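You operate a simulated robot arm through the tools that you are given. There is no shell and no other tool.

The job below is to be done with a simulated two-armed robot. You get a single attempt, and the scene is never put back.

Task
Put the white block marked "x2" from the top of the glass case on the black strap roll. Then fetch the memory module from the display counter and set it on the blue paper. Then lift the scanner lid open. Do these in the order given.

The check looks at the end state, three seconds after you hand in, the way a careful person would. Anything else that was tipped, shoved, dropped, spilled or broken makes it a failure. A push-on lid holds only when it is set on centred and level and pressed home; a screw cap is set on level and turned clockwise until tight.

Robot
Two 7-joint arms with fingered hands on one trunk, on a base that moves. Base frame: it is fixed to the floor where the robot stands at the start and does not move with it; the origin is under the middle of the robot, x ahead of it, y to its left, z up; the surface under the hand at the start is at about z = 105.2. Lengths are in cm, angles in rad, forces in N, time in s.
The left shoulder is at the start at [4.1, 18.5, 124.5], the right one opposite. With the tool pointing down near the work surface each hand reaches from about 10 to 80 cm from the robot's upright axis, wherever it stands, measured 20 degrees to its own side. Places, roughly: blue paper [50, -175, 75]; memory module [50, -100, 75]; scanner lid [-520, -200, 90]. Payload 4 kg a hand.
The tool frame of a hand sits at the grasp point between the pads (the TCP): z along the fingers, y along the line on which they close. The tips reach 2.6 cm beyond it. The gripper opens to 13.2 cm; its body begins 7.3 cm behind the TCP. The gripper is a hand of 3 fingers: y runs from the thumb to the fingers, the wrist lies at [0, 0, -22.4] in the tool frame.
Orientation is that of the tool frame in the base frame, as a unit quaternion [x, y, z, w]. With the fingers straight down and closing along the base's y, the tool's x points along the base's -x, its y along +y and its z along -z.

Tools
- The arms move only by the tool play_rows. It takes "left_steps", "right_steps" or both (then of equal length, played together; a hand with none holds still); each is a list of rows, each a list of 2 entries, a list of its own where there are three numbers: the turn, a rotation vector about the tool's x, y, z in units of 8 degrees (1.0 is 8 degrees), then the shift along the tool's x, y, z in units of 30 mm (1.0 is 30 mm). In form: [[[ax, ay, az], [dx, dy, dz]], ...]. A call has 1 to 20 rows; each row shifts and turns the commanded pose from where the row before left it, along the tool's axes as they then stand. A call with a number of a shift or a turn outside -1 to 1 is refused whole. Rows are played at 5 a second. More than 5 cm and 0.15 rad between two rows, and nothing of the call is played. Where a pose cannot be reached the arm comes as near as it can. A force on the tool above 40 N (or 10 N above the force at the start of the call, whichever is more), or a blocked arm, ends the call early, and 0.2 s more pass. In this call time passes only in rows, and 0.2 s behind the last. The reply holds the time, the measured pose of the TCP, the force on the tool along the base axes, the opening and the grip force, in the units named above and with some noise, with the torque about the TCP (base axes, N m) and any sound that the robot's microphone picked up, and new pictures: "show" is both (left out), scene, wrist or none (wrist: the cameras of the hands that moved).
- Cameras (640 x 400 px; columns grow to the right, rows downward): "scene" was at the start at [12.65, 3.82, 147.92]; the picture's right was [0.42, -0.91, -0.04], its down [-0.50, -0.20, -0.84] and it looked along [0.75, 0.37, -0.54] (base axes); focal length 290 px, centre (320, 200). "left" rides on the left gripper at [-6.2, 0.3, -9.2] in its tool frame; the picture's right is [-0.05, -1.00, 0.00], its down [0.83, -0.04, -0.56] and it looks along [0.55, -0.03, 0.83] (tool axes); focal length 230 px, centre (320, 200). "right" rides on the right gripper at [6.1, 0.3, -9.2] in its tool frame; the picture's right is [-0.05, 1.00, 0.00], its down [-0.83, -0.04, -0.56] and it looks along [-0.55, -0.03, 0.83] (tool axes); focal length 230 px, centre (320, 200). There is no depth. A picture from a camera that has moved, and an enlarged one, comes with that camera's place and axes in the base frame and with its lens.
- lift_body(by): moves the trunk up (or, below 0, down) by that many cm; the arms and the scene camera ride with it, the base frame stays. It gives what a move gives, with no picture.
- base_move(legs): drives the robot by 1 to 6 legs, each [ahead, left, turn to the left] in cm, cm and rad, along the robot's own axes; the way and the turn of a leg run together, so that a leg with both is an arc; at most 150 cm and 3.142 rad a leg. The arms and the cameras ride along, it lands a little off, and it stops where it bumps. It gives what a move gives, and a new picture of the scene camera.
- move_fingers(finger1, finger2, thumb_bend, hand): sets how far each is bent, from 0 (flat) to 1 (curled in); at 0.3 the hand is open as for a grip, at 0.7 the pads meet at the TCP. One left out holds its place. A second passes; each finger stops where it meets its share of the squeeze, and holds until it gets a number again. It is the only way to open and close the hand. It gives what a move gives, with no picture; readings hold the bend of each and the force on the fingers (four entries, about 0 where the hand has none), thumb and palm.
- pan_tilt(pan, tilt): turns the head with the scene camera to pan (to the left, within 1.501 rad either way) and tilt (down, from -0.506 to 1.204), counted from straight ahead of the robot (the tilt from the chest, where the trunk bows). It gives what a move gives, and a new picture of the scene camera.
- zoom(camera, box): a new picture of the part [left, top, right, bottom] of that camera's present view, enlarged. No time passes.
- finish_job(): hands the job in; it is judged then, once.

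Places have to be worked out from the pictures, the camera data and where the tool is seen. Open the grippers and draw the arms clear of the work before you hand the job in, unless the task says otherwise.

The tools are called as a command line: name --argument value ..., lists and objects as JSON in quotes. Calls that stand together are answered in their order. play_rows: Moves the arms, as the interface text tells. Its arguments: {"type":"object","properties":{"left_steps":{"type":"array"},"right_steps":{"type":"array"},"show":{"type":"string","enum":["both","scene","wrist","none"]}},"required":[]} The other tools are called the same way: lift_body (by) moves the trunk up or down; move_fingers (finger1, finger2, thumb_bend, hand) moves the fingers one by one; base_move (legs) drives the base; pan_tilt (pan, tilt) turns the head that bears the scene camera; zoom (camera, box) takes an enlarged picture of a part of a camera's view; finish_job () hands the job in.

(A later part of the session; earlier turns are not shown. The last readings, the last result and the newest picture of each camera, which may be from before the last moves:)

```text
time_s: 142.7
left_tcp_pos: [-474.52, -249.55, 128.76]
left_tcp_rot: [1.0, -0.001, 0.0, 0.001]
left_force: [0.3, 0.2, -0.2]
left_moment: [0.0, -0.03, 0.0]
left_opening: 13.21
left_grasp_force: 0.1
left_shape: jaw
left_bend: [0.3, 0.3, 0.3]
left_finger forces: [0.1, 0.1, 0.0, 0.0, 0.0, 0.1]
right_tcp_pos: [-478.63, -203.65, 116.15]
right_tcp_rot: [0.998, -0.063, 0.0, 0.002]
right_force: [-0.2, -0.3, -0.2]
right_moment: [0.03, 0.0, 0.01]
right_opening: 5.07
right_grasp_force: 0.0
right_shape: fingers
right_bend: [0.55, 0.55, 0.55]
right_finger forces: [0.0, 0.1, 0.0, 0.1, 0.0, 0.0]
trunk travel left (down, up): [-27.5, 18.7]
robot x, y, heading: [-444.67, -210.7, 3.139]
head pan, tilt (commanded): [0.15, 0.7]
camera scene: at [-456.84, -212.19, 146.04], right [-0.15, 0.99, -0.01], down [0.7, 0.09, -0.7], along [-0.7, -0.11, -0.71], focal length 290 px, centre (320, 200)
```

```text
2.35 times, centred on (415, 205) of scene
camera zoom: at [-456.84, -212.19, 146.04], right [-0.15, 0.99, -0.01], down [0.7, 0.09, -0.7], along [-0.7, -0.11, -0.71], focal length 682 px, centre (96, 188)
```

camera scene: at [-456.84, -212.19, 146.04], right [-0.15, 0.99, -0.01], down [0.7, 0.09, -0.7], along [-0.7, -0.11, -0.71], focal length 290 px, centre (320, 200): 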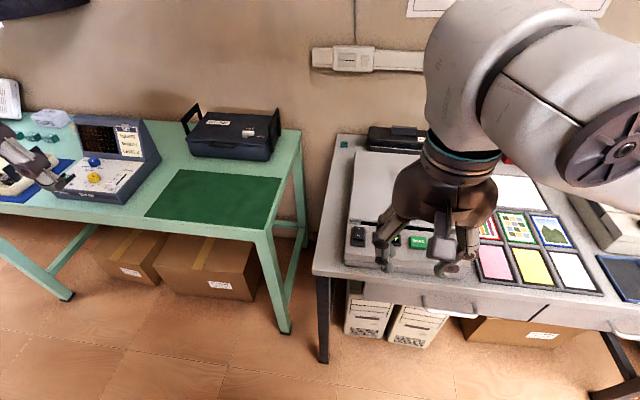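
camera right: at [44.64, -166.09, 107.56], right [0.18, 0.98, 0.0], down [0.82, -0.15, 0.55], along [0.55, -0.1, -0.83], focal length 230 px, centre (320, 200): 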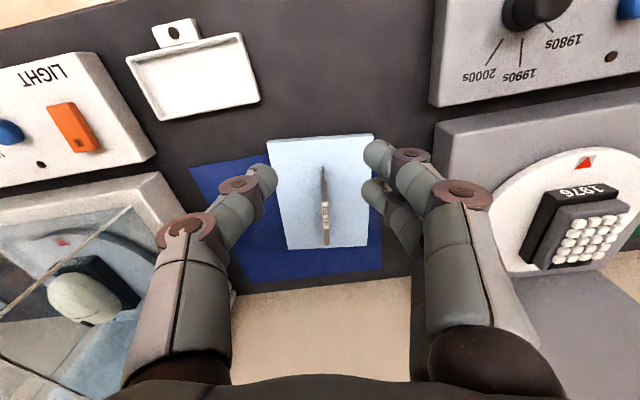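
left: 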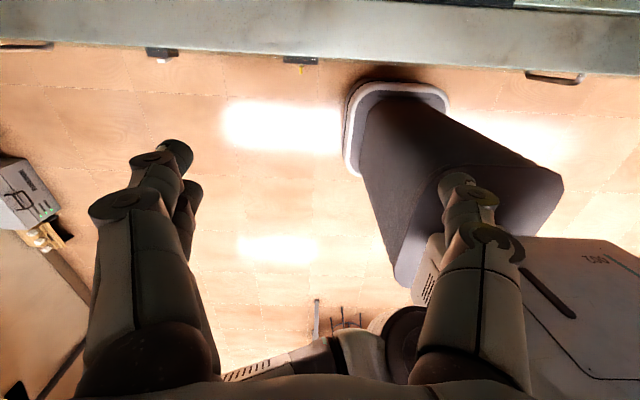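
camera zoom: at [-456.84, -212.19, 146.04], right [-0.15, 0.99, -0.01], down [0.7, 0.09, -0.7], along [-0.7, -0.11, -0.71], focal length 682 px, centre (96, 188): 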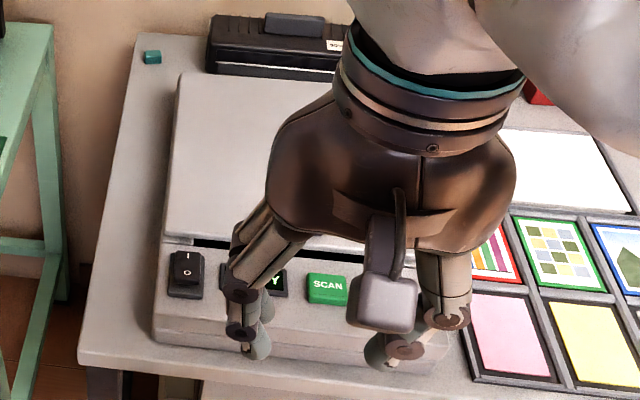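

The lid is about 26.5 cm wide and 29 cm deep. Its front edge is at x -505.6, z 90, with the hinge at the wall side, and the tab sits near (-507, -199). I move the right hand aside to get a clear, close view of the tab and the gap below the lid.

play_rows --right_steps '[[[0, 0, 0], [0.3, -0.8, -0.3]], [[0, 0, 0], [0.3, -0.9, -0.3]], [[0, 0, 0], [0, -0.9, 0]], [[0, 0, 0], [0, -0.9, 0]], [[0, 0, 0], [0, -0.9, 0]], [[0, 0, 0], [0, -0.9, 0]], [[0, 0, 0], [0, -0.9, 0]], [[0, 0, 0], [0, -0.9, 0]], [[0, 0, 0], [0, 0, 0]]]' --show "none"

pan_tilt --pan -0.15 --tilt 0.75

zoom --camera "scene" --box '[200, 100, 440, 250]'

```text
time_s: 144.7
left_tcp_pos: [-474.41, -249.52, 128.81]
left_tcp_rot: [1.0, -0.001, 0.0, 0.0]
left_force: [-0.5, 0.4, 0.4]
left_moment: [-0.04, 0.01, -0.01]
left_opening: 13.17
left_grasp_force: 0.1
left_shape: jaw
left_bend: [0.3, 0.3, 0.3]
left_finger forces: [0.0, 0.0, 0.0, 0.0, 0.0, 0.1]
right_tcp_pos: [-475.35, -197.13, 118.05]
right_tcp_rot: [0.999, -0.045, -0.001, -0.015]
right_force: [-1.1, 0.2, 0.7]
right_moment: [0.02, 0.0, 0.0]
right_opening: 5.06
right_grasp_force: 0.1
right_shape: fingers
right_bend: [0.55, 0.55, 0.55]
right_finger forces: [0.1, 0.0, 0.0, 0.1, 0.0, 0.0]
right hand out of reach, approached as far as the arm can: row 3, 4, 5, 6, 7, 8
trunk travel left (down, up): [-27.5, 18.7]
robot x, y, heading: [-444.54, -210.79, 3.141]
head pan, tilt (commanded): [0.15, 0.7]
```

```text
time_s: 145.5
left_tcp_pos: [-474.41, -249.58, 128.73]
left_tcp_rot: [1.0, -0.001, 0.0, 0.0]
left_force: [-0.8, 1.1, -0.1]
left_moment: [-0.01, 0.04, 0.0]
left_opening: 13.21
left_grasp_force: 0.0
left_shape: jaw
left_bend: [0.3, 0.3, 0.3]
left_finger forces: [0.1, 0.0, 0.0, 0.0, 0.0, 0.0]
right_tcp_pos: [-475.37, -197.11, 117.86]
right_tcp_rot: [0.999, -0.045, -0.002, -0.015]
right_force: [0.9, 0.3, 0.1]
right_moment: [0.0, -0.01, 0.02]
right_opening: 5.05
right_grasp_force: 0.2
right_shape: fingers
right_bend: [0.55, 0.55, 0.55]
right_finger forces: [0.0, 0.0, 0.0, 0.1, 0.0, 0.0]
trunk travel left (down, up): [-27.5, 18.7]
robot x, y, heading: [-444.62, -210.99, 3.139]
head pan, tilt (commanded): [-0.15, 0.75]
camera scene: at [-456.58, -209.69, 145.64], right [0.15, 0.99, 0.01], down [0.74, -0.1, -0.67], along [-0.66, 0.11, -0.74], focal length 290 px, centre (320, 200)
```

scene: 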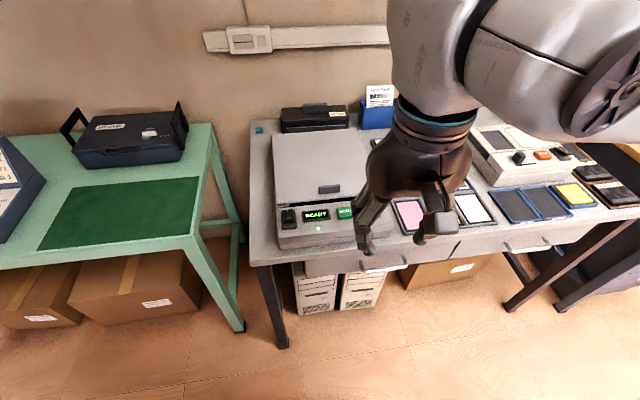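

```text
2.67 times, centred on (320, 175) of scene
camera zoom: at [-456.58, -209.69, 145.64], right [0.15, 0.99, 0.01], down [0.74, -0.1, -0.67], along [-0.66, 0.11, -0.74], focal length 774 px, centre (320, 267)
```

zoom: 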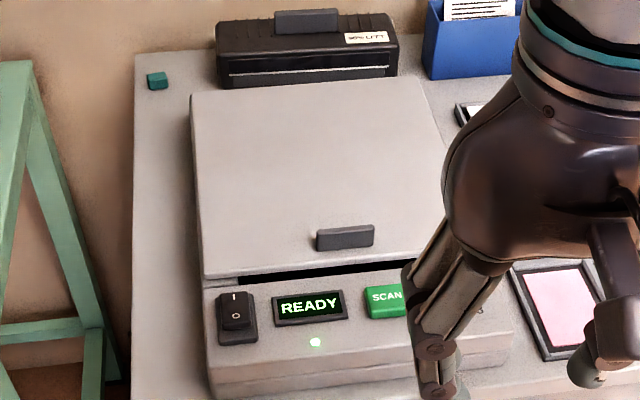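

The view is clear now. I zoom further in on the tab and the dark slot at the lid's front edge.

zoom --camera "scene" --box '[270, 170, 360, 226]'

zoom --camera "right" --box '[0, 0, 640, 400]'

zoom --camera "left" --box '[0, 0, 640, 400]'

```text
7.11 times, centred on (315, 198) of scene
camera zoom: at [-456.58, -209.69, 145.64], right [0.15, 0.99, 0.01], down [0.74, -0.1, -0.67], along [-0.66, 0.11, -0.74], focal length 2063 px, centre (356, 214)
```

zoom: 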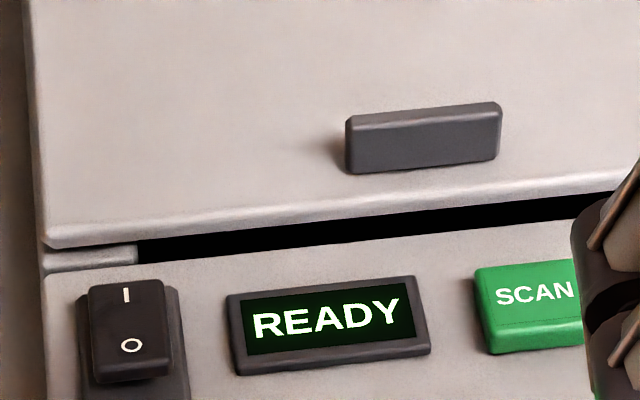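

```text
1.00 times, centred on (320, 200) of right (not enlarged: the box is as wide or as high as the picture)
camera zoom: at [-469.24, -198.31, 127.06], right [-0.14, -0.99, -0.03], down [-0.82, 0.1, 0.56], along [-0.55, 0.1, -0.83], focal length 230 px, centre (320, 200)
```

zoom: 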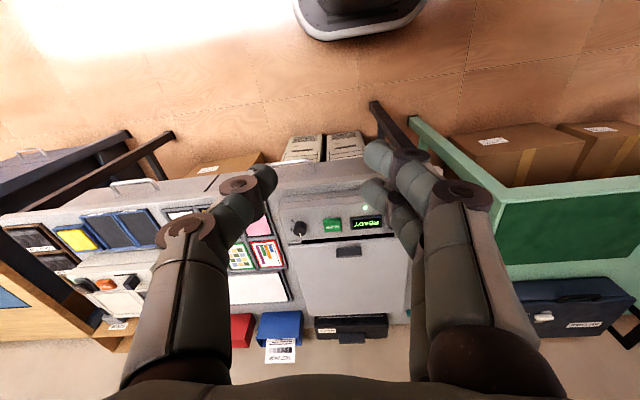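

```text
1.00 times, centred on (320, 200) of left (not enlarged: the box is as wide or as high as the picture)
camera zoom: at [-480.58, -249.92, 138.06], right [-0.05, 1.0, 0.0], down [0.83, 0.04, 0.56], along [0.55, 0.03, -0.83], focal length 230 px, centre (320, 200)
```

zoom: 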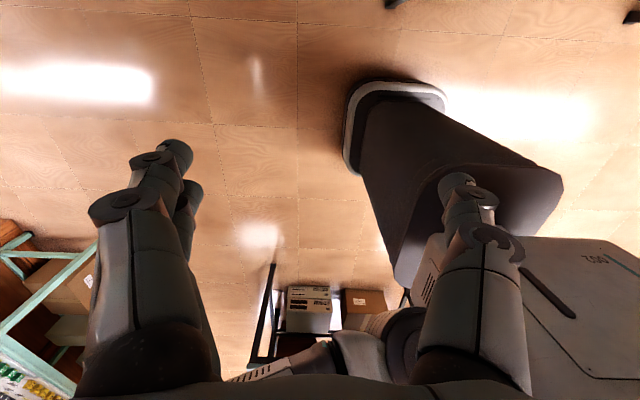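

The lid has a tab 5.8 cm wide, about 1.3 cm thick and 2 cm high on top near its front edge. I plan to pinch the tab by its two ends, so that it can pivot, and lift the lid along its arc. First I move the base 10 cm closer and open the right hand a bit.

base_move --legs '[[10, 0, 0]]'

move_fingers --hand "right" --finger1 0.46 --finger2 0.46 --thumb_bend 0.46

play_rows --right_steps '[[[-0.2, 0, -0.65], [0, 0, 0]], [[0, 0, 0], [-0.9, 0, 0]], [[0, 0, 0], [-0.9, 0, 0.2]], [[0, 0, 0], [-0.9, 0, 0.5]], [[0, 0, 0], [-0.9, 0, 0.8]], [[0, 0, 0], [-0.5, 0, 0.8]], [[0, 0, 0], [0, 0, 0]]]'

```text
time_s: 146.6
left_tcp_pos: [-484.18, -249.67, 128.8]
left_tcp_rot: [1.0, -0.001, 0.001, 0.0]
left_force: [-0.1, -0.7, -0.4]
left_moment: [-0.03, -0.03, 0.0]
left_opening: 13.2
left_grasp_force: 0.0
left_shape: jaw
left_bend: [0.3, 0.3, 0.3]
left_finger forces: [0.0, 0.1, 0.1, 0.1, 0.0, 0.1]
right_tcp_pos: [-485.26, -197.18, 117.93]
right_tcp_rot: [0.999, -0.045, -0.003, -0.015]
right_force: [0.9, 0.6, 0.7]
right_moment: [-0.01, -0.03, 0.0]
right_opening: 5.07
right_grasp_force: 0.0
right_shape: fingers
right_bend: [0.55, 0.55, 0.55]
right_finger forces: [0.0, 0.0, 0.1, 0.1, 0.0, 0.0]
trunk travel left (down, up): [-27.5, 18.7]
robot x, y, heading: [-454.26, -210.82, 3.137]
head pan, tilt (commanded): [-0.15, 0.75]
camera scene: at [-466.31, -209.68, 145.66], right [0.15, 0.99, 0.01], down [0.74, -0.1, -0.67], along [-0.66, 0.11, -0.74], focal length 290 px, centre (320, 200)
```

scene: 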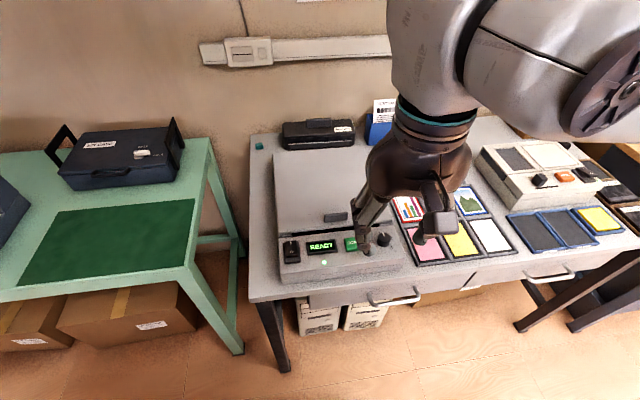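

```text
time_s: 147.6
left_tcp_pos: [-484.24, -249.64, 128.84]
left_tcp_rot: [1.0, -0.001, 0.0, 0.0]
left_force: [0.7, -0.2, 0.1]
left_moment: [-0.01, -0.02, 0.0]
left_opening: 13.18
left_grasp_force: 0.0
left_shape: jaw
left_bend: [0.3, 0.3, 0.3]
left_finger forces: [0.0, 0.0, 0.0, 0.0, 0.1, 0.1]
right_tcp_pos: [-485.15, -197.09, 117.92]
right_tcp_rot: [0.999, -0.045, -0.003, -0.015]
right_force: [1.1, -0.3, -0.5]
right_moment: [0.03, -0.01, 0.01]
right_opening: 8.05
right_grasp_force: 0.0
right_shape: fingers
right_bend: [0.46, 0.46, 0.46]
right_finger forces: [0.0, 0.0, 0.0, 0.0, 0.0, 0.0]
trunk travel left (down, up): [-27.5, 18.7]
robot x, y, heading: [-453.84, -210.92, 3.136]
head pan, tilt (commanded): [-0.15, 0.75]
```

```text
time_s: 149.2
left_tcp_pos: [-484.18, -249.52, 128.79]
left_tcp_rot: [1.0, -0.001, 0.0, 0.0]
left_force: [0.2, 0.6, -0.4]
left_moment: [0.02, 0.04, 0.02]
left_opening: 13.2
left_grasp_force: 0.0
left_shape: jaw
left_bend: [0.3, 0.3, 0.3]
left_finger forces: [0.0, 0.0, 0.0, 0.0, 0.0, 0.0]
right_tcp_pos: [-497.77, -197.11, 111.15]
right_tcp_rot: [1.0, 0.002, -0.002, -0.002]
right_force: [0.0, 0.1, -0.8]
right_moment: [0.01, 0.05, -0.02]
right_opening: 8.09
right_grasp_force: 0.0
right_shape: fingers
right_bend: [0.46, 0.46, 0.46]
right_finger forces: [0.0, 0.1, 0.0, 0.0, 0.0, 0.0]
trunk travel left (down, up): [-27.5, 18.7]
robot x, y, heading: [-454.58, -210.9, 3.138]
head pan, tilt (commanded): [-0.15, 0.75]
camera scene: at [-466.28, -209.69, 145.65], right [0.15, 0.99, 0.01], down [0.74, -0.1, -0.67], along [-0.66, 0.11, -0.74], focal length 290 px, centre (320, 200)
camera right: at [-491.45, -197.51, 120.24], right [-0.05, -1.0, 0.0], down [-0.83, 0.04, 0.56], along [-0.56, 0.03, -0.83], focal length 230 px, centre (320, 200)
```

scene: 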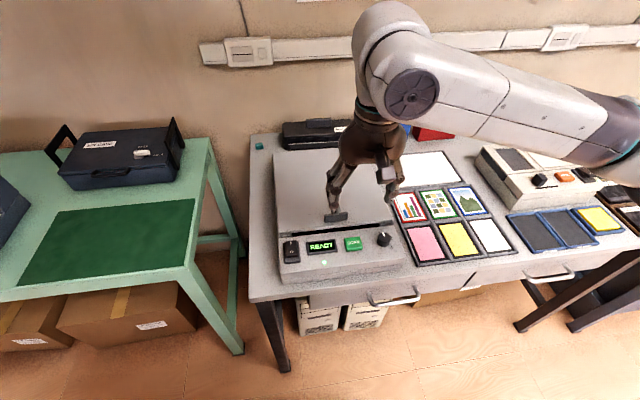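
right: 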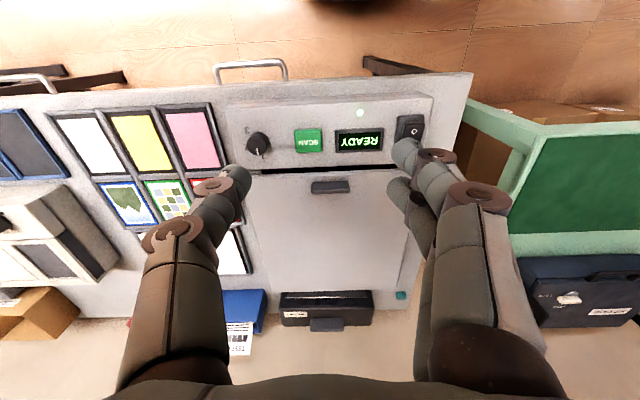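

The hand is vertical and square to the scanner. I zoom in on the tab to measure it.

zoom --camera "right" --box '[280, 150, 380, 220]'

zoom --camera "scene" --box '[290, 180, 390, 250]'

```text
5.71 times, centred on (330, 185) of right
camera zoom: at [-491.45, -197.51, 120.24], right [-0.05, -1.0, 0.0], down [-0.83, 0.04, 0.56], along [-0.56, 0.03, -0.83], focal length 1315 px, centre (263, 286)
```

zoom: 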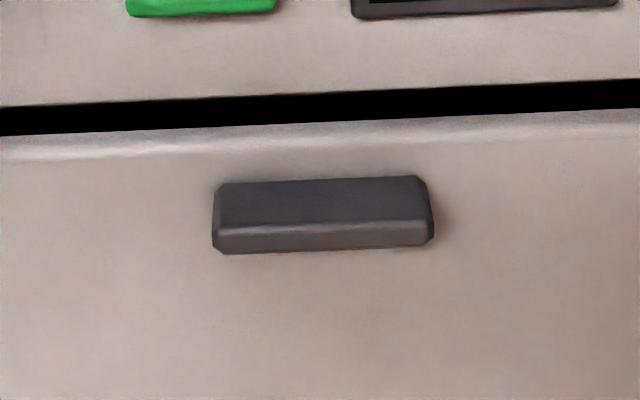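

```text
5.71 times, centred on (340, 215) of scene
camera zoom: at [-466.28, -209.69, 145.65], right [0.15, 0.99, 0.01], down [0.74, -0.1, -0.67], along [-0.66, 0.11, -0.74], focal length 1658 px, centre (206, 114)
```

zoom: 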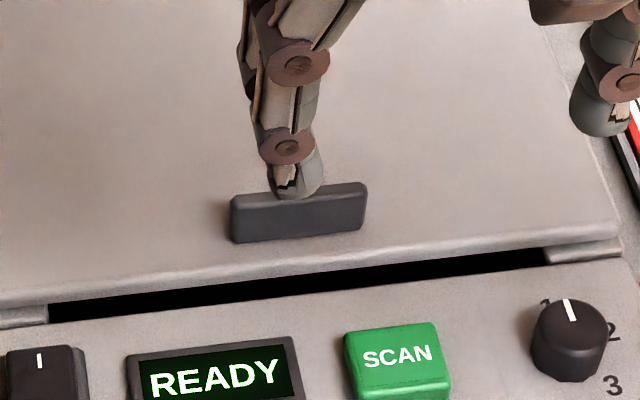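

The tab measures 5.6 × 0.9 × 2.0 cm and is centred near (-509.0, -198.1) with its top near z 92. I move above it and come down to just over it.

play_rows --right_steps '[[[0, 0, 0], [-0.8, 0.1, 0]], [[0, 0, 0], [-0.9, 0.1, 0]], [[0, 0, 0], [-0.9, 0.1, 0]], [[0, 0, 0], [-0.8, 0, 0]], [[0, 0, 0], [-0.4, 0, 0.3]], [[0, 0, 0], [0, 0, 0.8]], [[0, 0, 0], [0, 0, 0.8]], [[0, 0, 0], [0, 0, 0.8]], [[0, 0, 0], [0, 0, 0.7]], [[0, 0, 0], [0, 0, 0.5]], [[0, 0, 0], [0, 0, 0]]]'

zoom --camera "right" --box '[210, 80, 450, 230]'

zoom --camera "scene" --box '[290, 180, 390, 250]'

```text
time_s: 151.6
left_tcp_pos: [-484.19, -249.59, 128.85]
left_tcp_rot: [1.0, -0.001, 0.0, 0.0]
left_force: [0.0, 0.1, -0.9]
left_moment: [0.0, -0.03, -0.01]
left_opening: 13.18
left_grasp_force: 0.1
left_shape: jaw
left_bend: [0.3, 0.3, 0.3]
left_finger forces: [0.1, 0.0, 0.1, 0.0, 0.0, 0.1]
right_tcp_pos: [-509.01, -198.01, 99.27]
right_tcp_rot: [1.0, 0.0, -0.001, -0.002]
right_force: [-0.1, -0.4, 0.1]
right_moment: [0.02, -0.02, 0.0]
right_opening: 8.05
right_grasp_force: 0.0
right_shape: fingers
right_bend: [0.46, 0.46, 0.46]
right_finger forces: [0.0, 0.0, 0.0, 0.0, 0.1, 0.1]
trunk travel left (down, up): [-27.5, 18.7]
robot x, y, heading: [-454.5, -210.97, 3.138]
head pan, tilt (commanded): [-0.15, 0.75]
camera scene: at [-466.37, -209.68, 145.64], right [0.15, 0.99, 0.01], down [0.74, -0.1, -0.67], along [-0.66, 0.11, -0.74], focal length 290 px, centre (320, 200)
camera right: at [-502.71, -198.35, 108.34], right [-0.05, -1.0, 0.0], down [-0.83, 0.04, 0.56], along [-0.56, 0.03, -0.83], focal length 230 px, centre (320, 200)
```

scene: 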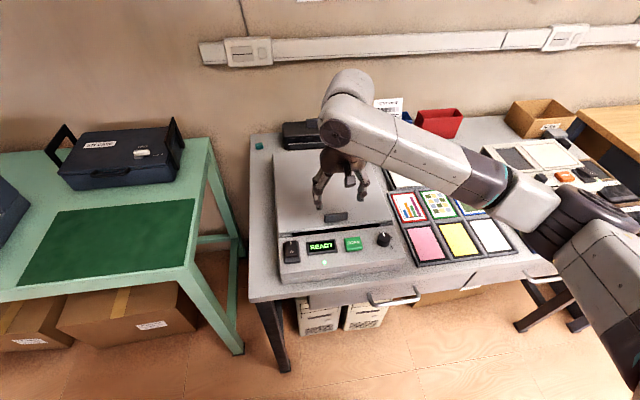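
right: 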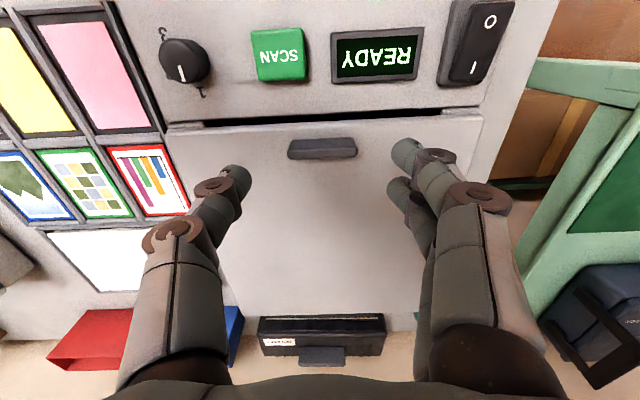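

```text
2.67 times, centred on (330, 155) of right
camera zoom: at [-502.71, -198.35, 108.34], right [-0.05, -1.0, 0.0], down [-0.83, 0.04, 0.56], along [-0.56, 0.03, -0.83], focal length 614 px, centre (293, 320)
```

zoom: 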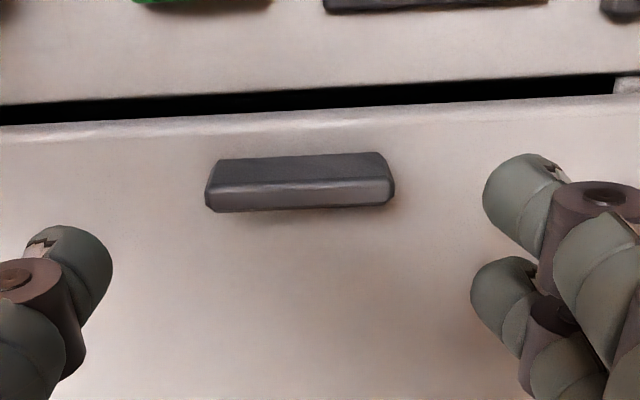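

```text
5.71 times, centred on (340, 215) of scene
camera zoom: at [-466.37, -209.68, 145.64], right [0.15, 0.99, 0.01], down [0.74, -0.1, -0.67], along [-0.66, 0.11, -0.74], focal length 1658 px, centre (206, 114)
```

zoom: 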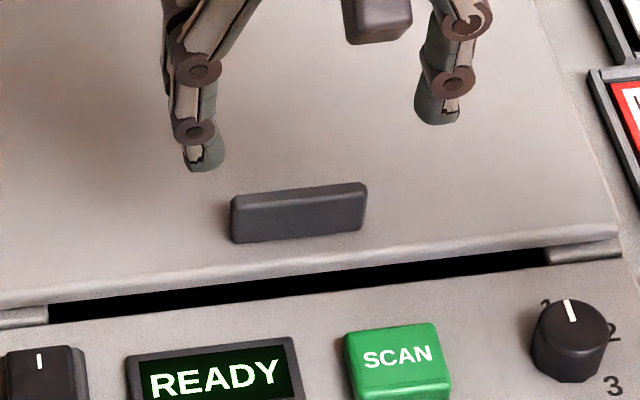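

The tab is about 0.6 cm further toward the wall than the TCP. I correct that and go down slowly around it.

play_rows --right_steps '[[[0, 0, 0], [-0.2, 0.05, 0.3]], [[0, 0, 0], [0, 0, 0.5]], [[0, 0, 0], [0, 0, 0.5]], [[0, 0, 0], [0, 0, 0.3]], [[0, 0, 0], [0, 0, 0]]]'

zoom --camera "right" --box '[210, 80, 450, 230]'

zoom --camera "scene" --box '[290, 180, 390, 250]'

```text
time_s: 152.8
left_tcp_pos: [-484.21, -249.62, 128.79]
left_tcp_rot: [1.0, -0.001, -0.001, -0.001]
left_force: [-0.4, -0.4, 0.6]
left_moment: [0.0, -0.01, 0.0]
left_opening: 13.19
left_grasp_force: 0.0
left_shape: jaw
left_bend: [0.3, 0.3, 0.3]
left_finger forces: [0.1, 0.0, 0.0, 0.1, 0.0, 0.0]
right_tcp_pos: [-509.71, -198.2, 94.48]
right_tcp_rot: [1.0, 0.001, -0.001, -0.001]
right_force: [-0.6, 0.6, -0.1]
right_moment: [-0.02, 0.03, 0.0]
right_opening: 8.08
right_grasp_force: 0.0
right_shape: fingers
right_bend: [0.46, 0.46, 0.46]
right_finger forces: [0.0, 0.0, 0.0, 0.0, 0.0, 0.0]
trunk travel left (down, up): [-27.5, 18.7]
robot x, y, heading: [-454.26, -210.82, 3.143]
head pan, tilt (commanded): [-0.15, 0.75]
camera scene: at [-466.36, -209.68, 145.64], right [0.15, 0.99, 0.01], down [0.74, -0.1, -0.67], along [-0.66, 0.11, -0.74], focal length 290 px, centre (320, 200)
camera right: at [-503.38, -198.49, 103.7], right [-0.05, -1.0, 0.0], down [-0.83, 0.04, 0.56], along [-0.56, 0.03, -0.83], focal length 230 px, centre (320, 200)
```

scene: 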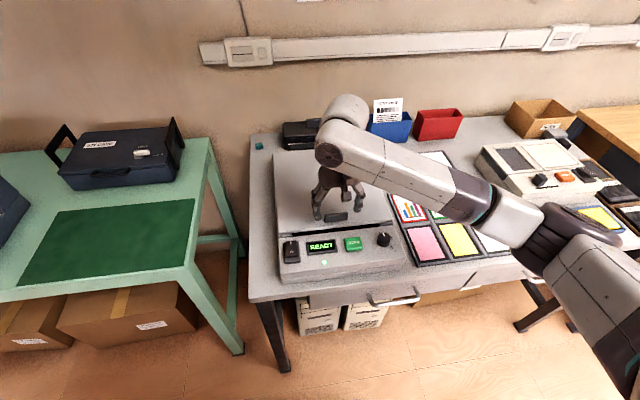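
right: 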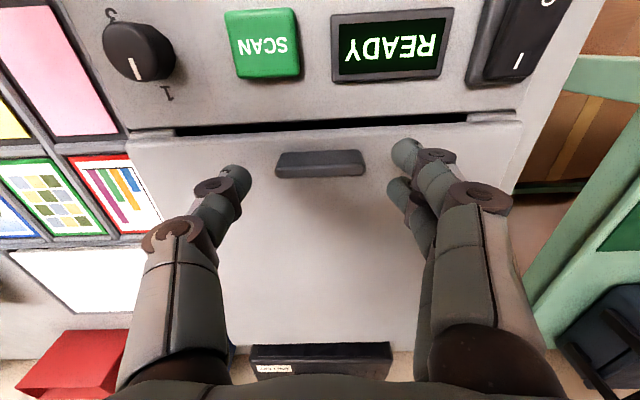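

```text
2.67 times, centred on (330, 155) of right
camera zoom: at [-503.38, -198.49, 103.7], right [-0.05, -1.0, 0.0], down [-0.83, 0.04, 0.56], along [-0.56, 0.03, -0.83], focal length 614 px, centre (293, 320)
```

zoom: 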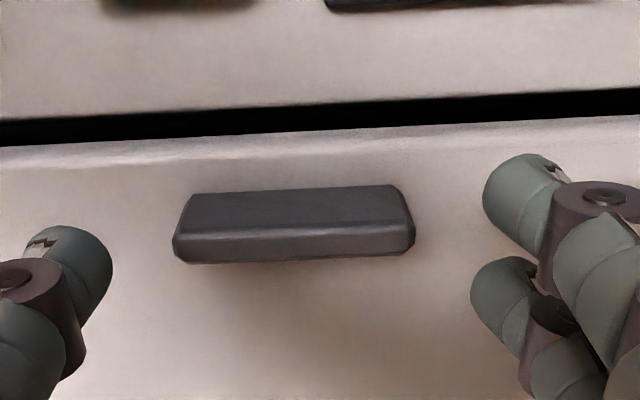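

```text
5.71 times, centred on (340, 215) of scene
camera zoom: at [-466.36, -209.68, 145.64], right [0.15, 0.99, 0.01], down [0.74, -0.1, -0.67], along [-0.66, 0.11, -0.74], focal length 1658 px, centre (206, 114)
```

zoom: 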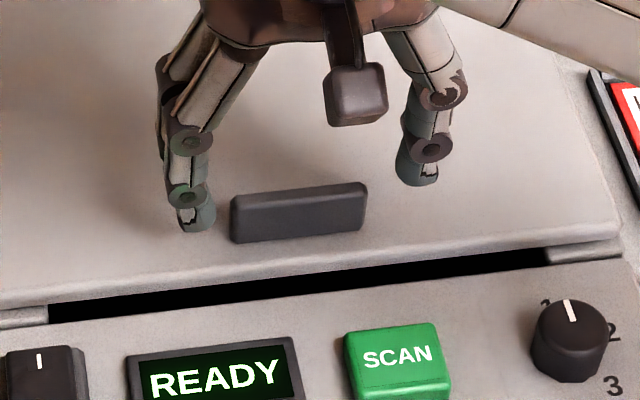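

The tab is centred between thumb and fingers. I lower the last bit carefully.

play_rows --right_steps '[[[0, 0, 0], [0.05, 0, 0.12]], [[0, 0, 0], [0, 0, 0.1]], [[0, 0, 0], [0, 0, 0]]]' --show "none"

zoom --camera "scene" --box '[290, 180, 390, 250]'

```text
time_s: 153.6
left_tcp_pos: [-484.25, -249.7, 128.7]
left_tcp_rot: [1.0, 0.0, 0.0, 0.0]
left_force: [0.6, 0.3, -0.9]
left_moment: [-0.01, 0.0, 0.02]
left_opening: 13.18
left_grasp_force: 0.0
left_shape: jaw
left_bend: [0.3, 0.3, 0.3]
left_finger forces: [0.0, 0.1, 0.0, 0.0, 0.1, 0.0]
right_tcp_pos: [-509.47, -198.22, 93.85]
right_tcp_rot: [1.0, 0.001, -0.002, -0.001]
right_force: [0.2, 0.2, -1.0]
right_moment: [-0.01, -0.01, -0.04]
right_opening: 8.07
right_grasp_force: 0.1
right_shape: fingers
right_bend: [0.46, 0.46, 0.46]
right_finger forces: [0.0, 0.0, 0.0, 0.0, 0.1, 0.0]
trunk travel left (down, up): [-27.5, 18.7]
robot x, y, heading: [-454.29, -210.48, 3.139]
head pan, tilt (commanded): [-0.15, 0.75]
```

```text
5.71 times, centred on (340, 215) of scene
camera zoom: at [-466.37, -209.68, 145.64], right [0.15, 0.99, 0.01], down [0.74, -0.1, -0.67], along [-0.66, 0.11, -0.74], focal length 1658 px, centre (206, 114)
```

zoom: 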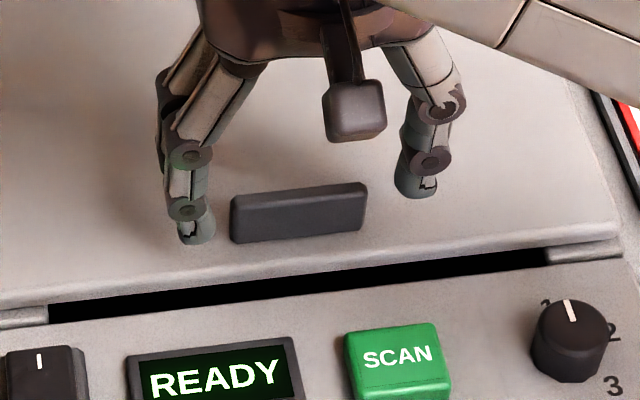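

Still free. I close the fingers onto the ends of the tab from here.

play_rows --right_steps '[[[0, 0, 0], [0, 0, 0.06]], [[0, 0, 0], [0, 0, 0]]]' --show "none"

move_fingers --hand "right" --finger1 0.6 --finger2 0.6 --thumb_bend 0.6

zoom --camera "scene" --box '[290, 180, 390, 250]'

zoom --camera "right" --box '[210, 80, 450, 230]'

```text
time_s: 154.2
left_tcp_pos: [-484.28, -249.55, 128.79]
left_tcp_rot: [1.0, -0.001, 0.0, 0.0]
left_force: [-0.7, -1.0, -0.4]
left_moment: [0.01, 0.0, 0.0]
left_opening: 13.16
left_grasp_force: 0.1
left_shape: jaw
left_bend: [0.3, 0.3, 0.3]
left_finger forces: [0.1, 0.1, 0.0, 0.1, 0.0, 0.1]
right_tcp_pos: [-509.48, -198.13, 93.78]
right_tcp_rot: [1.0, 0.001, -0.002, -0.002]
right_force: [-0.5, 0.3, -0.5]
right_moment: [-0.02, 0.0, -0.02]
right_opening: 8.08
right_grasp_force: 0.0
right_shape: fingers
right_bend: [0.46, 0.46, 0.46]
right_finger forces: [0.0, 0.1, 0.0, 0.0, 0.0, 0.0]
trunk travel left (down, up): [-27.5, 18.7]
robot x, y, heading: [-454.21, -210.76, 3.14]
head pan, tilt (commanded): [-0.15, 0.75]
```

```text
time_s: 155.2
left_tcp_pos: [-484.26, -249.62, 128.85]
left_tcp_rot: [1.0, -0.001, 0.0, 0.001]
left_force: [0.0, -0.7, -0.1]
left_moment: [-0.02, -0.01, -0.01]
left_opening: 13.2
left_grasp_force: 0.0
left_shape: jaw
left_bend: [0.3, 0.3, 0.3]
left_finger forces: [0.1, 0.1, 0.1, 0.0, 0.0, 0.0]
right_tcp_pos: [-509.48, -198.16, 93.78]
right_tcp_rot: [1.0, 0.002, -0.002, -0.002]
right_force: [0.7, -0.3, 1.2]
right_moment: [0.01, 0.01, 0.05]
right_opening: 3.56
right_grasp_force: 0.1
right_shape: fingers
right_bend: [0.6, 0.6, 0.6]
right_finger forces: [0.0, 0.0, 0.0, 0.1, 0.0, 0.1]
trunk travel left (down, up): [-27.5, 18.7]
robot x, y, heading: [-454.41, -210.47, 3.137]
head pan, tilt (commanded): [-0.15, 0.75]
```

```text
5.71 times, centred on (340, 215) of scene
camera zoom: at [-466.37, -209.68, 145.64], right [0.15, 0.99, 0.01], down [0.74, -0.1, -0.67], along [-0.66, 0.11, -0.74], focal length 1658 px, centre (206, 114)
```

zoom: 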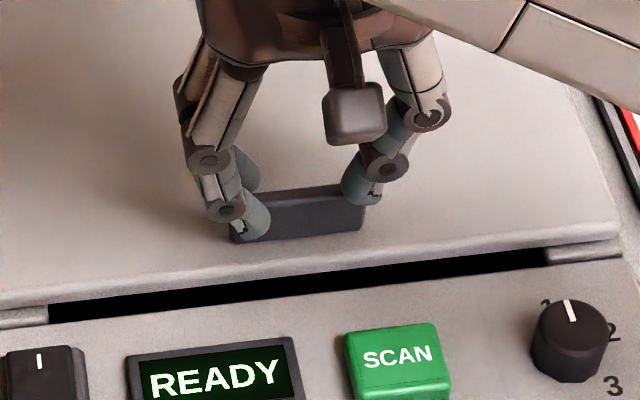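

```text
2.67 times, centred on (330, 155) of right
camera zoom: at [-503.2, -198.51, 102.94], right [-0.05, -1.0, 0.0], down [-0.83, 0.04, 0.56], along [-0.56, 0.03, -0.83], focal length 614 px, centre (293, 320)
```

zoom: 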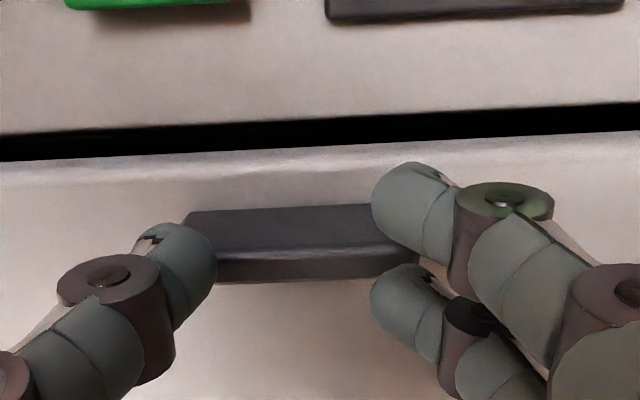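

The two fingers straddled the thin tab, so this grip holds nothing. I open, rise and turn the hand a quarter, to pinch the tab across its thickness instead.

move_fingers --hand "right" --finger1 0.46 --finger2 0.46 --thumb_bend 0.46

play_rows --right_steps '[[[0, 0, 0], [0, 0, -0.5]], [[0, 0, 0], [0, 0, -0.8]], [[0, 0, 0], [0, 0, -0.8]], [[0, 0, 0], [0, 0, -0.3]], [[0, 0, 0.5], [0, 0, 0]], [[0, 0, 0.9], [0, 0, 0]], [[0, 0, 0.9], [0, 0, 0]], [[0, 0, 0.9], [0, 0, 0]], [[0, 0, 0.9], [0, 0, 0]], [[0, 0, 0.9], [0, 0, 0]], [[0, 0, 0.9], [0, 0, 0]], [[0, 0, 0.9], [0, 0, 0]], [[0, 0, 0.9], [0, 0, 0]], [[0, 0, 0.9], [0, 0, 0]], [[0, 0, 0.9], [0, 0, 0]], [[0, 0, 0.9], [0, 0, 0]], [[0, 0, 0.85], [0, 0, 0]], [[0, 0, 0], [0, 0, 0]]]'

zoom --camera "right" --box '[200, 60, 440, 210]'

```text
time_s: 156.2
left_tcp_pos: [-484.3, -249.54, 128.86]
left_tcp_rot: [1.0, -0.001, -0.001, 0.001]
left_force: [0.4, 0.6, 0.4]
left_moment: [0.03, -0.06, -0.01]
left_opening: 13.16
left_grasp_force: 0.1
left_shape: jaw
left_bend: [0.3, 0.3, 0.3]
left_finger forces: [0.0, 0.0, 0.0, 0.0, 0.0, 0.0]
right_tcp_pos: [-509.5, -198.18, 93.7]
right_tcp_rot: [1.0, 0.001, -0.002, -0.002]
right_force: [-0.3, 0.7, -0.8]
right_moment: [0.0, 0.0, 0.0]
right_opening: 8.06
right_grasp_force: 0.0
right_shape: fingers
right_bend: [0.46, 0.46, 0.46]
right_finger forces: [0.0, 0.0, 0.0, 0.0, 0.0, 0.1]
trunk travel left (down, up): [-27.5, 18.7]
robot x, y, heading: [-454.32, -211.17, 3.138]
head pan, tilt (commanded): [-0.15, 0.75]
```

```text
time_s: 160.0
left_tcp_pos: [-484.2, -249.6, 128.76]
left_tcp_rot: [1.0, -0.001, -0.001, -0.001]
left_force: [0.2, 0.4, 0.4]
left_moment: [0.0, 0.01, -0.02]
left_opening: 13.21
left_grasp_force: 0.0
left_shape: jaw
left_bend: [0.3, 0.3, 0.3]
left_finger forces: [0.0, 0.1, 0.0, 0.1, 0.0, 0.0]
right_tcp_pos: [-509.4, -198.28, 100.93]
right_tcp_rot: [-0.707, 0.707, 0.002, 0.0]
right_force: [0.2, -0.2, 0.7]
right_moment: [-0.02, 0.03, 0.01]
right_opening: 8.08
right_grasp_force: 0.0
right_shape: fingers
right_bend: [0.46, 0.46, 0.46]
right_finger forces: [0.0, 0.1, 0.1, 0.1, 0.0, 0.0]
trunk travel left (down, up): [-27.5, 18.7]
robot x, y, heading: [-454.52, -210.87, 3.141]
head pan, tilt (commanded): [-0.15, 0.75]
camera scene: at [-466.37, -209.68, 145.64], right [0.15, 0.99, 0.01], down [0.74, -0.1, -0.67], along [-0.66, 0.11, -0.74], focal length 290 px, centre (320, 200)
camera right: at [-509.63, -204.35, 110.15], right [-1.0, 0.05, 0.0], down [0.05, 0.83, 0.56], along [0.03, 0.56, -0.83], focal length 230 px, centre (320, 200)
```

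scene: 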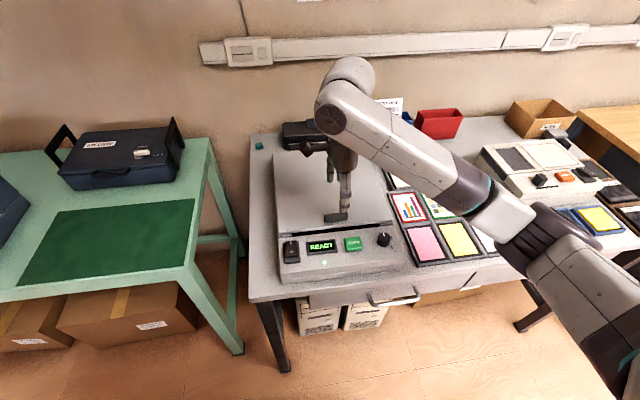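
right: 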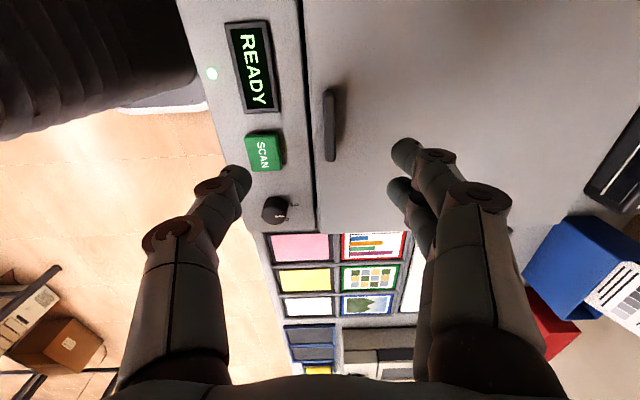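

```text
2.67 times, centred on (320, 135) of right
camera zoom: at [-509.63, -204.35, 110.15], right [-1.0, 0.05, 0.0], down [0.05, 0.83, 0.56], along [0.03, 0.56, -0.83], focal length 614 px, centre (320, 373)
```

zoom: 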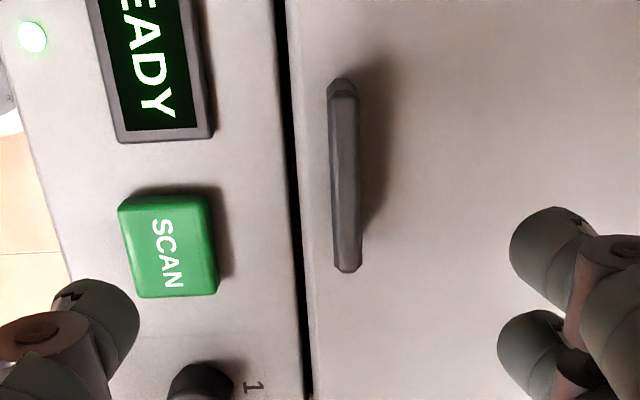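

The hand now closes along x. By comparing the views, the lid top is nearer z 88.8 and the tab sits at about x -510.1. I narrow the fingers, shift 0.8 cm toward the wall and go down around the tab.

move_fingers --hand "right" --finger1 0.57 --finger2 0.57 --thumb_bend 0.57

play_rows --right_steps '[[[0, 0, 0], [0, 0.25, 0]], [[0, 0, 0], [0, 0, 0.6]], [[0, 0, 0], [0, 0, 0.7]], [[0, 0, 0], [0, 0, 0.5]], [[0, 0, 0], [0, 0, 0.4]], [[0, 0, 0], [0, 0, 0]]]'

zoom --camera "right" --box '[200, 60, 440, 210]'

zoom --camera "scene" --box '[290, 180, 390, 250]'

```text
time_s: 161.0
left_tcp_pos: [-484.25, -249.51, 128.91]
left_tcp_rot: [1.0, 0.0, 0.0, 0.0]
left_force: [0.7, -0.3, -0.2]
left_moment: [0.0, 0.0, 0.01]
left_opening: 13.19
left_grasp_force: 0.0
left_shape: jaw
left_bend: [0.3, 0.3, 0.3]
left_finger forces: [0.0, 0.1, 0.1, 0.1, 0.0, 0.0]
right_tcp_pos: [-509.4, -198.15, 100.97]
right_tcp_rot: [0.707, -0.707, -0.003, 0.0]
right_force: [0.5, 0.5, 0.5]
right_moment: [0.0, 0.0, -0.01]
right_opening: 4.85
right_grasp_force: 0.1
right_shape: fingers
right_bend: [0.56, 0.56, 0.56]
right_finger forces: [0.1, 0.0, 0.0, 0.0, 0.0, 0.0]
trunk travel left (down, up): [-27.5, 18.7]
robot x, y, heading: [-454.32, -211.05, 3.142]
head pan, tilt (commanded): [-0.15, 0.75]
```

```text
time_s: 162.4
left_tcp_pos: [-484.25, -249.49, 128.89]
left_tcp_rot: [1.0, -0.002, 0.0, 0.0]
left_force: [-0.6, 0.0, -0.3]
left_moment: [-0.01, 0.01, 0.02]
left_opening: 13.19
left_grasp_force: 0.1
left_shape: jaw
left_bend: [0.3, 0.3, 0.3]
left_finger forces: [0.0, 0.0, 0.0, 0.0, 0.1, 0.0]
right_tcp_pos: [-510.23, -198.12, 94.27]
right_tcp_rot: [0.707, -0.707, -0.002, 0.001]
right_force: [0.9, -0.5, 0.4]
right_moment: [0.0, 0.01, -0.01]
right_opening: 4.86
right_grasp_force: 0.1
right_shape: fingers
right_bend: [0.56, 0.56, 0.56]
right_finger forces: [0.1, 0.0, 0.1, 0.0, 0.0, 0.0]
trunk travel left (down, up): [-27.5, 18.7]
robot x, y, heading: [-454.24, -211.06, 3.139]
head pan, tilt (commanded): [-0.15, 0.75]
camera scene: at [-466.37, -209.69, 145.64], right [0.15, 0.99, 0.01], down [0.74, -0.1, -0.67], along [-0.66, 0.11, -0.74], focal length 290 px, centre (320, 200)
camera right: at [-510.39, -204.21, 103.43], right [-1.0, 0.05, 0.0], down [0.04, 0.83, 0.56], along [0.02, 0.56, -0.83], focal length 230 px, centre (320, 200)
```

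scene: 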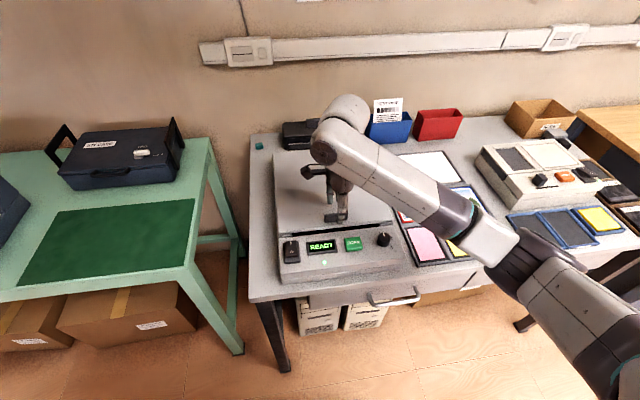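
right: 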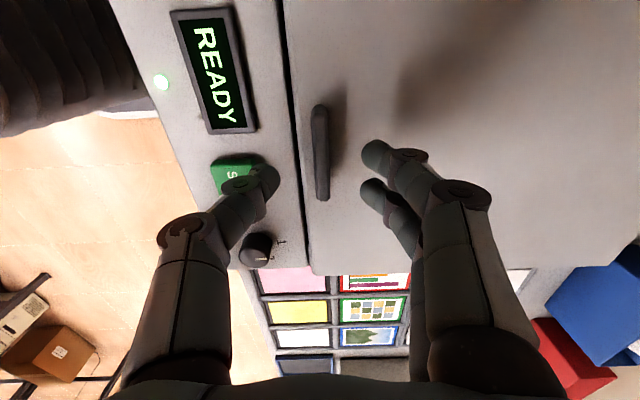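

```text
2.67 times, centred on (320, 135) of right
camera zoom: at [-510.39, -204.21, 103.43], right [-1.0, 0.05, 0.0], down [0.04, 0.83, 0.56], along [0.02, 0.56, -0.83], focal length 614 px, centre (320, 373)
```

zoom: 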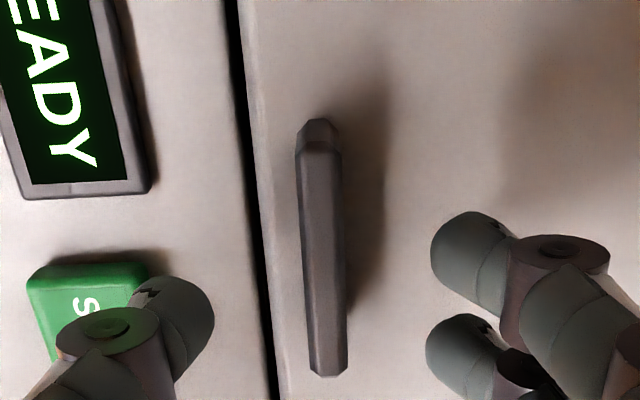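

```text
5.71 times, centred on (340, 215) of scene
camera zoom: at [-466.37, -209.69, 145.64], right [0.15, 0.99, 0.01], down [0.74, -0.1, -0.67], along [-0.66, 0.11, -0.74], focal length 1658 px, centre (206, 114)
```

zoom: 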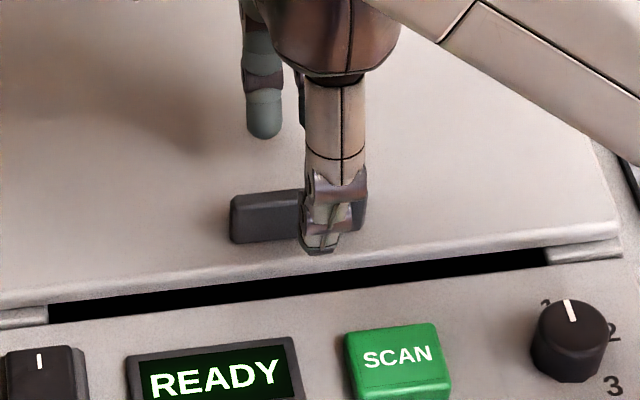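

The tab is well centred between thumb and fingers. I lower the rest in small steps.

play_rows --right_steps '[[[0, 0, 0], [0, 0.03, 0.2]], [[0, 0, 0], [0, 0, 0.15]], [[0, 0, 0], [0, 0, 0.1]], [[0, 0, 0], [0, 0, 0]]]' --show "none"

play_rows --right_steps '[[[0, 0, 0], [0, 0, 0.08]], [[0, 0, 0], [0, 0, 0]]]' --show "none"

zoom --camera "scene" --box '[290, 180, 390, 250]'

```text
time_s: 163.4
left_tcp_pos: [-484.23, -249.58, 128.9]
left_tcp_rot: [1.0, -0.001, 0.0, 0.0]
left_force: [-0.2, 0.2, -0.3]
left_moment: [-0.01, 0.02, -0.02]
left_opening: 13.17
left_grasp_force: 0.1
left_shape: jaw
left_bend: [0.3, 0.3, 0.3]
left_finger forces: [0.0, 0.0, 0.0, 0.0, 0.0, 0.1]
right_tcp_pos: [-510.33, -198.19, 92.89]
right_tcp_rot: [0.708, -0.706, -0.002, 0.0]
right_force: [-1.0, 0.5, 0.3]
right_moment: [-0.02, 0.03, 0.0]
right_opening: 4.84
right_grasp_force: 0.0
right_shape: fingers
right_bend: [0.56, 0.56, 0.56]
right_finger forces: [0.0, 0.0, 0.0, 0.1, 0.0, 0.0]
trunk travel left (down, up): [-27.5, 18.7]
robot x, y, heading: [-454.6, -210.66, 3.136]
head pan, tilt (commanded): [-0.15, 0.75]
```

```text
time_s: 164.0
left_tcp_pos: [-484.29, -249.59, 128.8]
left_tcp_rot: [1.0, -0.001, -0.001, 0.0]
left_force: [0.2, 0.5, 0.2]
left_moment: [0.03, -0.01, -0.01]
left_opening: 13.21
left_grasp_force: 0.2
left_shape: jaw
left_bend: [0.3, 0.3, 0.3]
left_finger forces: [0.0, 0.1, 0.0, 0.1, 0.1, 0.0]
right_tcp_pos: [-510.38, -198.23, 92.57]
right_tcp_rot: [0.708, -0.706, -0.002, 0.0]
right_force: [-0.6, 0.3, -0.4]
right_moment: [0.01, 0.0, -0.01]
right_opening: 4.83
right_grasp_force: 0.1
right_shape: fingers
right_bend: [0.56, 0.56, 0.56]
right_finger forces: [0.0, 0.0, 0.0, 0.0, 0.0, 0.0]
trunk travel left (down, up): [-27.5, 18.7]
robot x, y, heading: [-454.3, -210.84, 3.14]
head pan, tilt (commanded): [-0.15, 0.75]
```

```text
5.71 times, centred on (340, 215) of scene
camera zoom: at [-466.37, -209.68, 145.64], right [0.15, 0.99, 0.01], down [0.74, -0.1, -0.67], along [-0.66, 0.11, -0.74], focal length 1658 px, centre (206, 114)
```

zoom: 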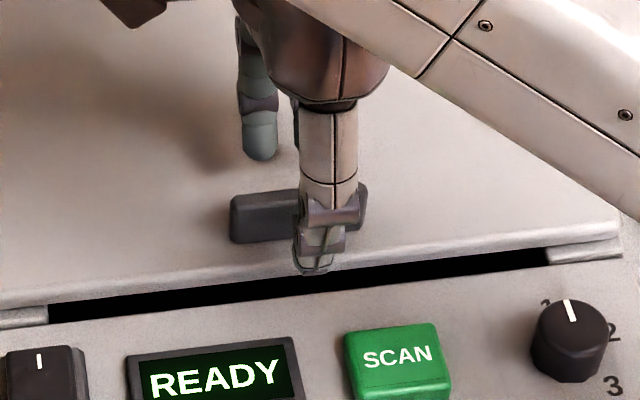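

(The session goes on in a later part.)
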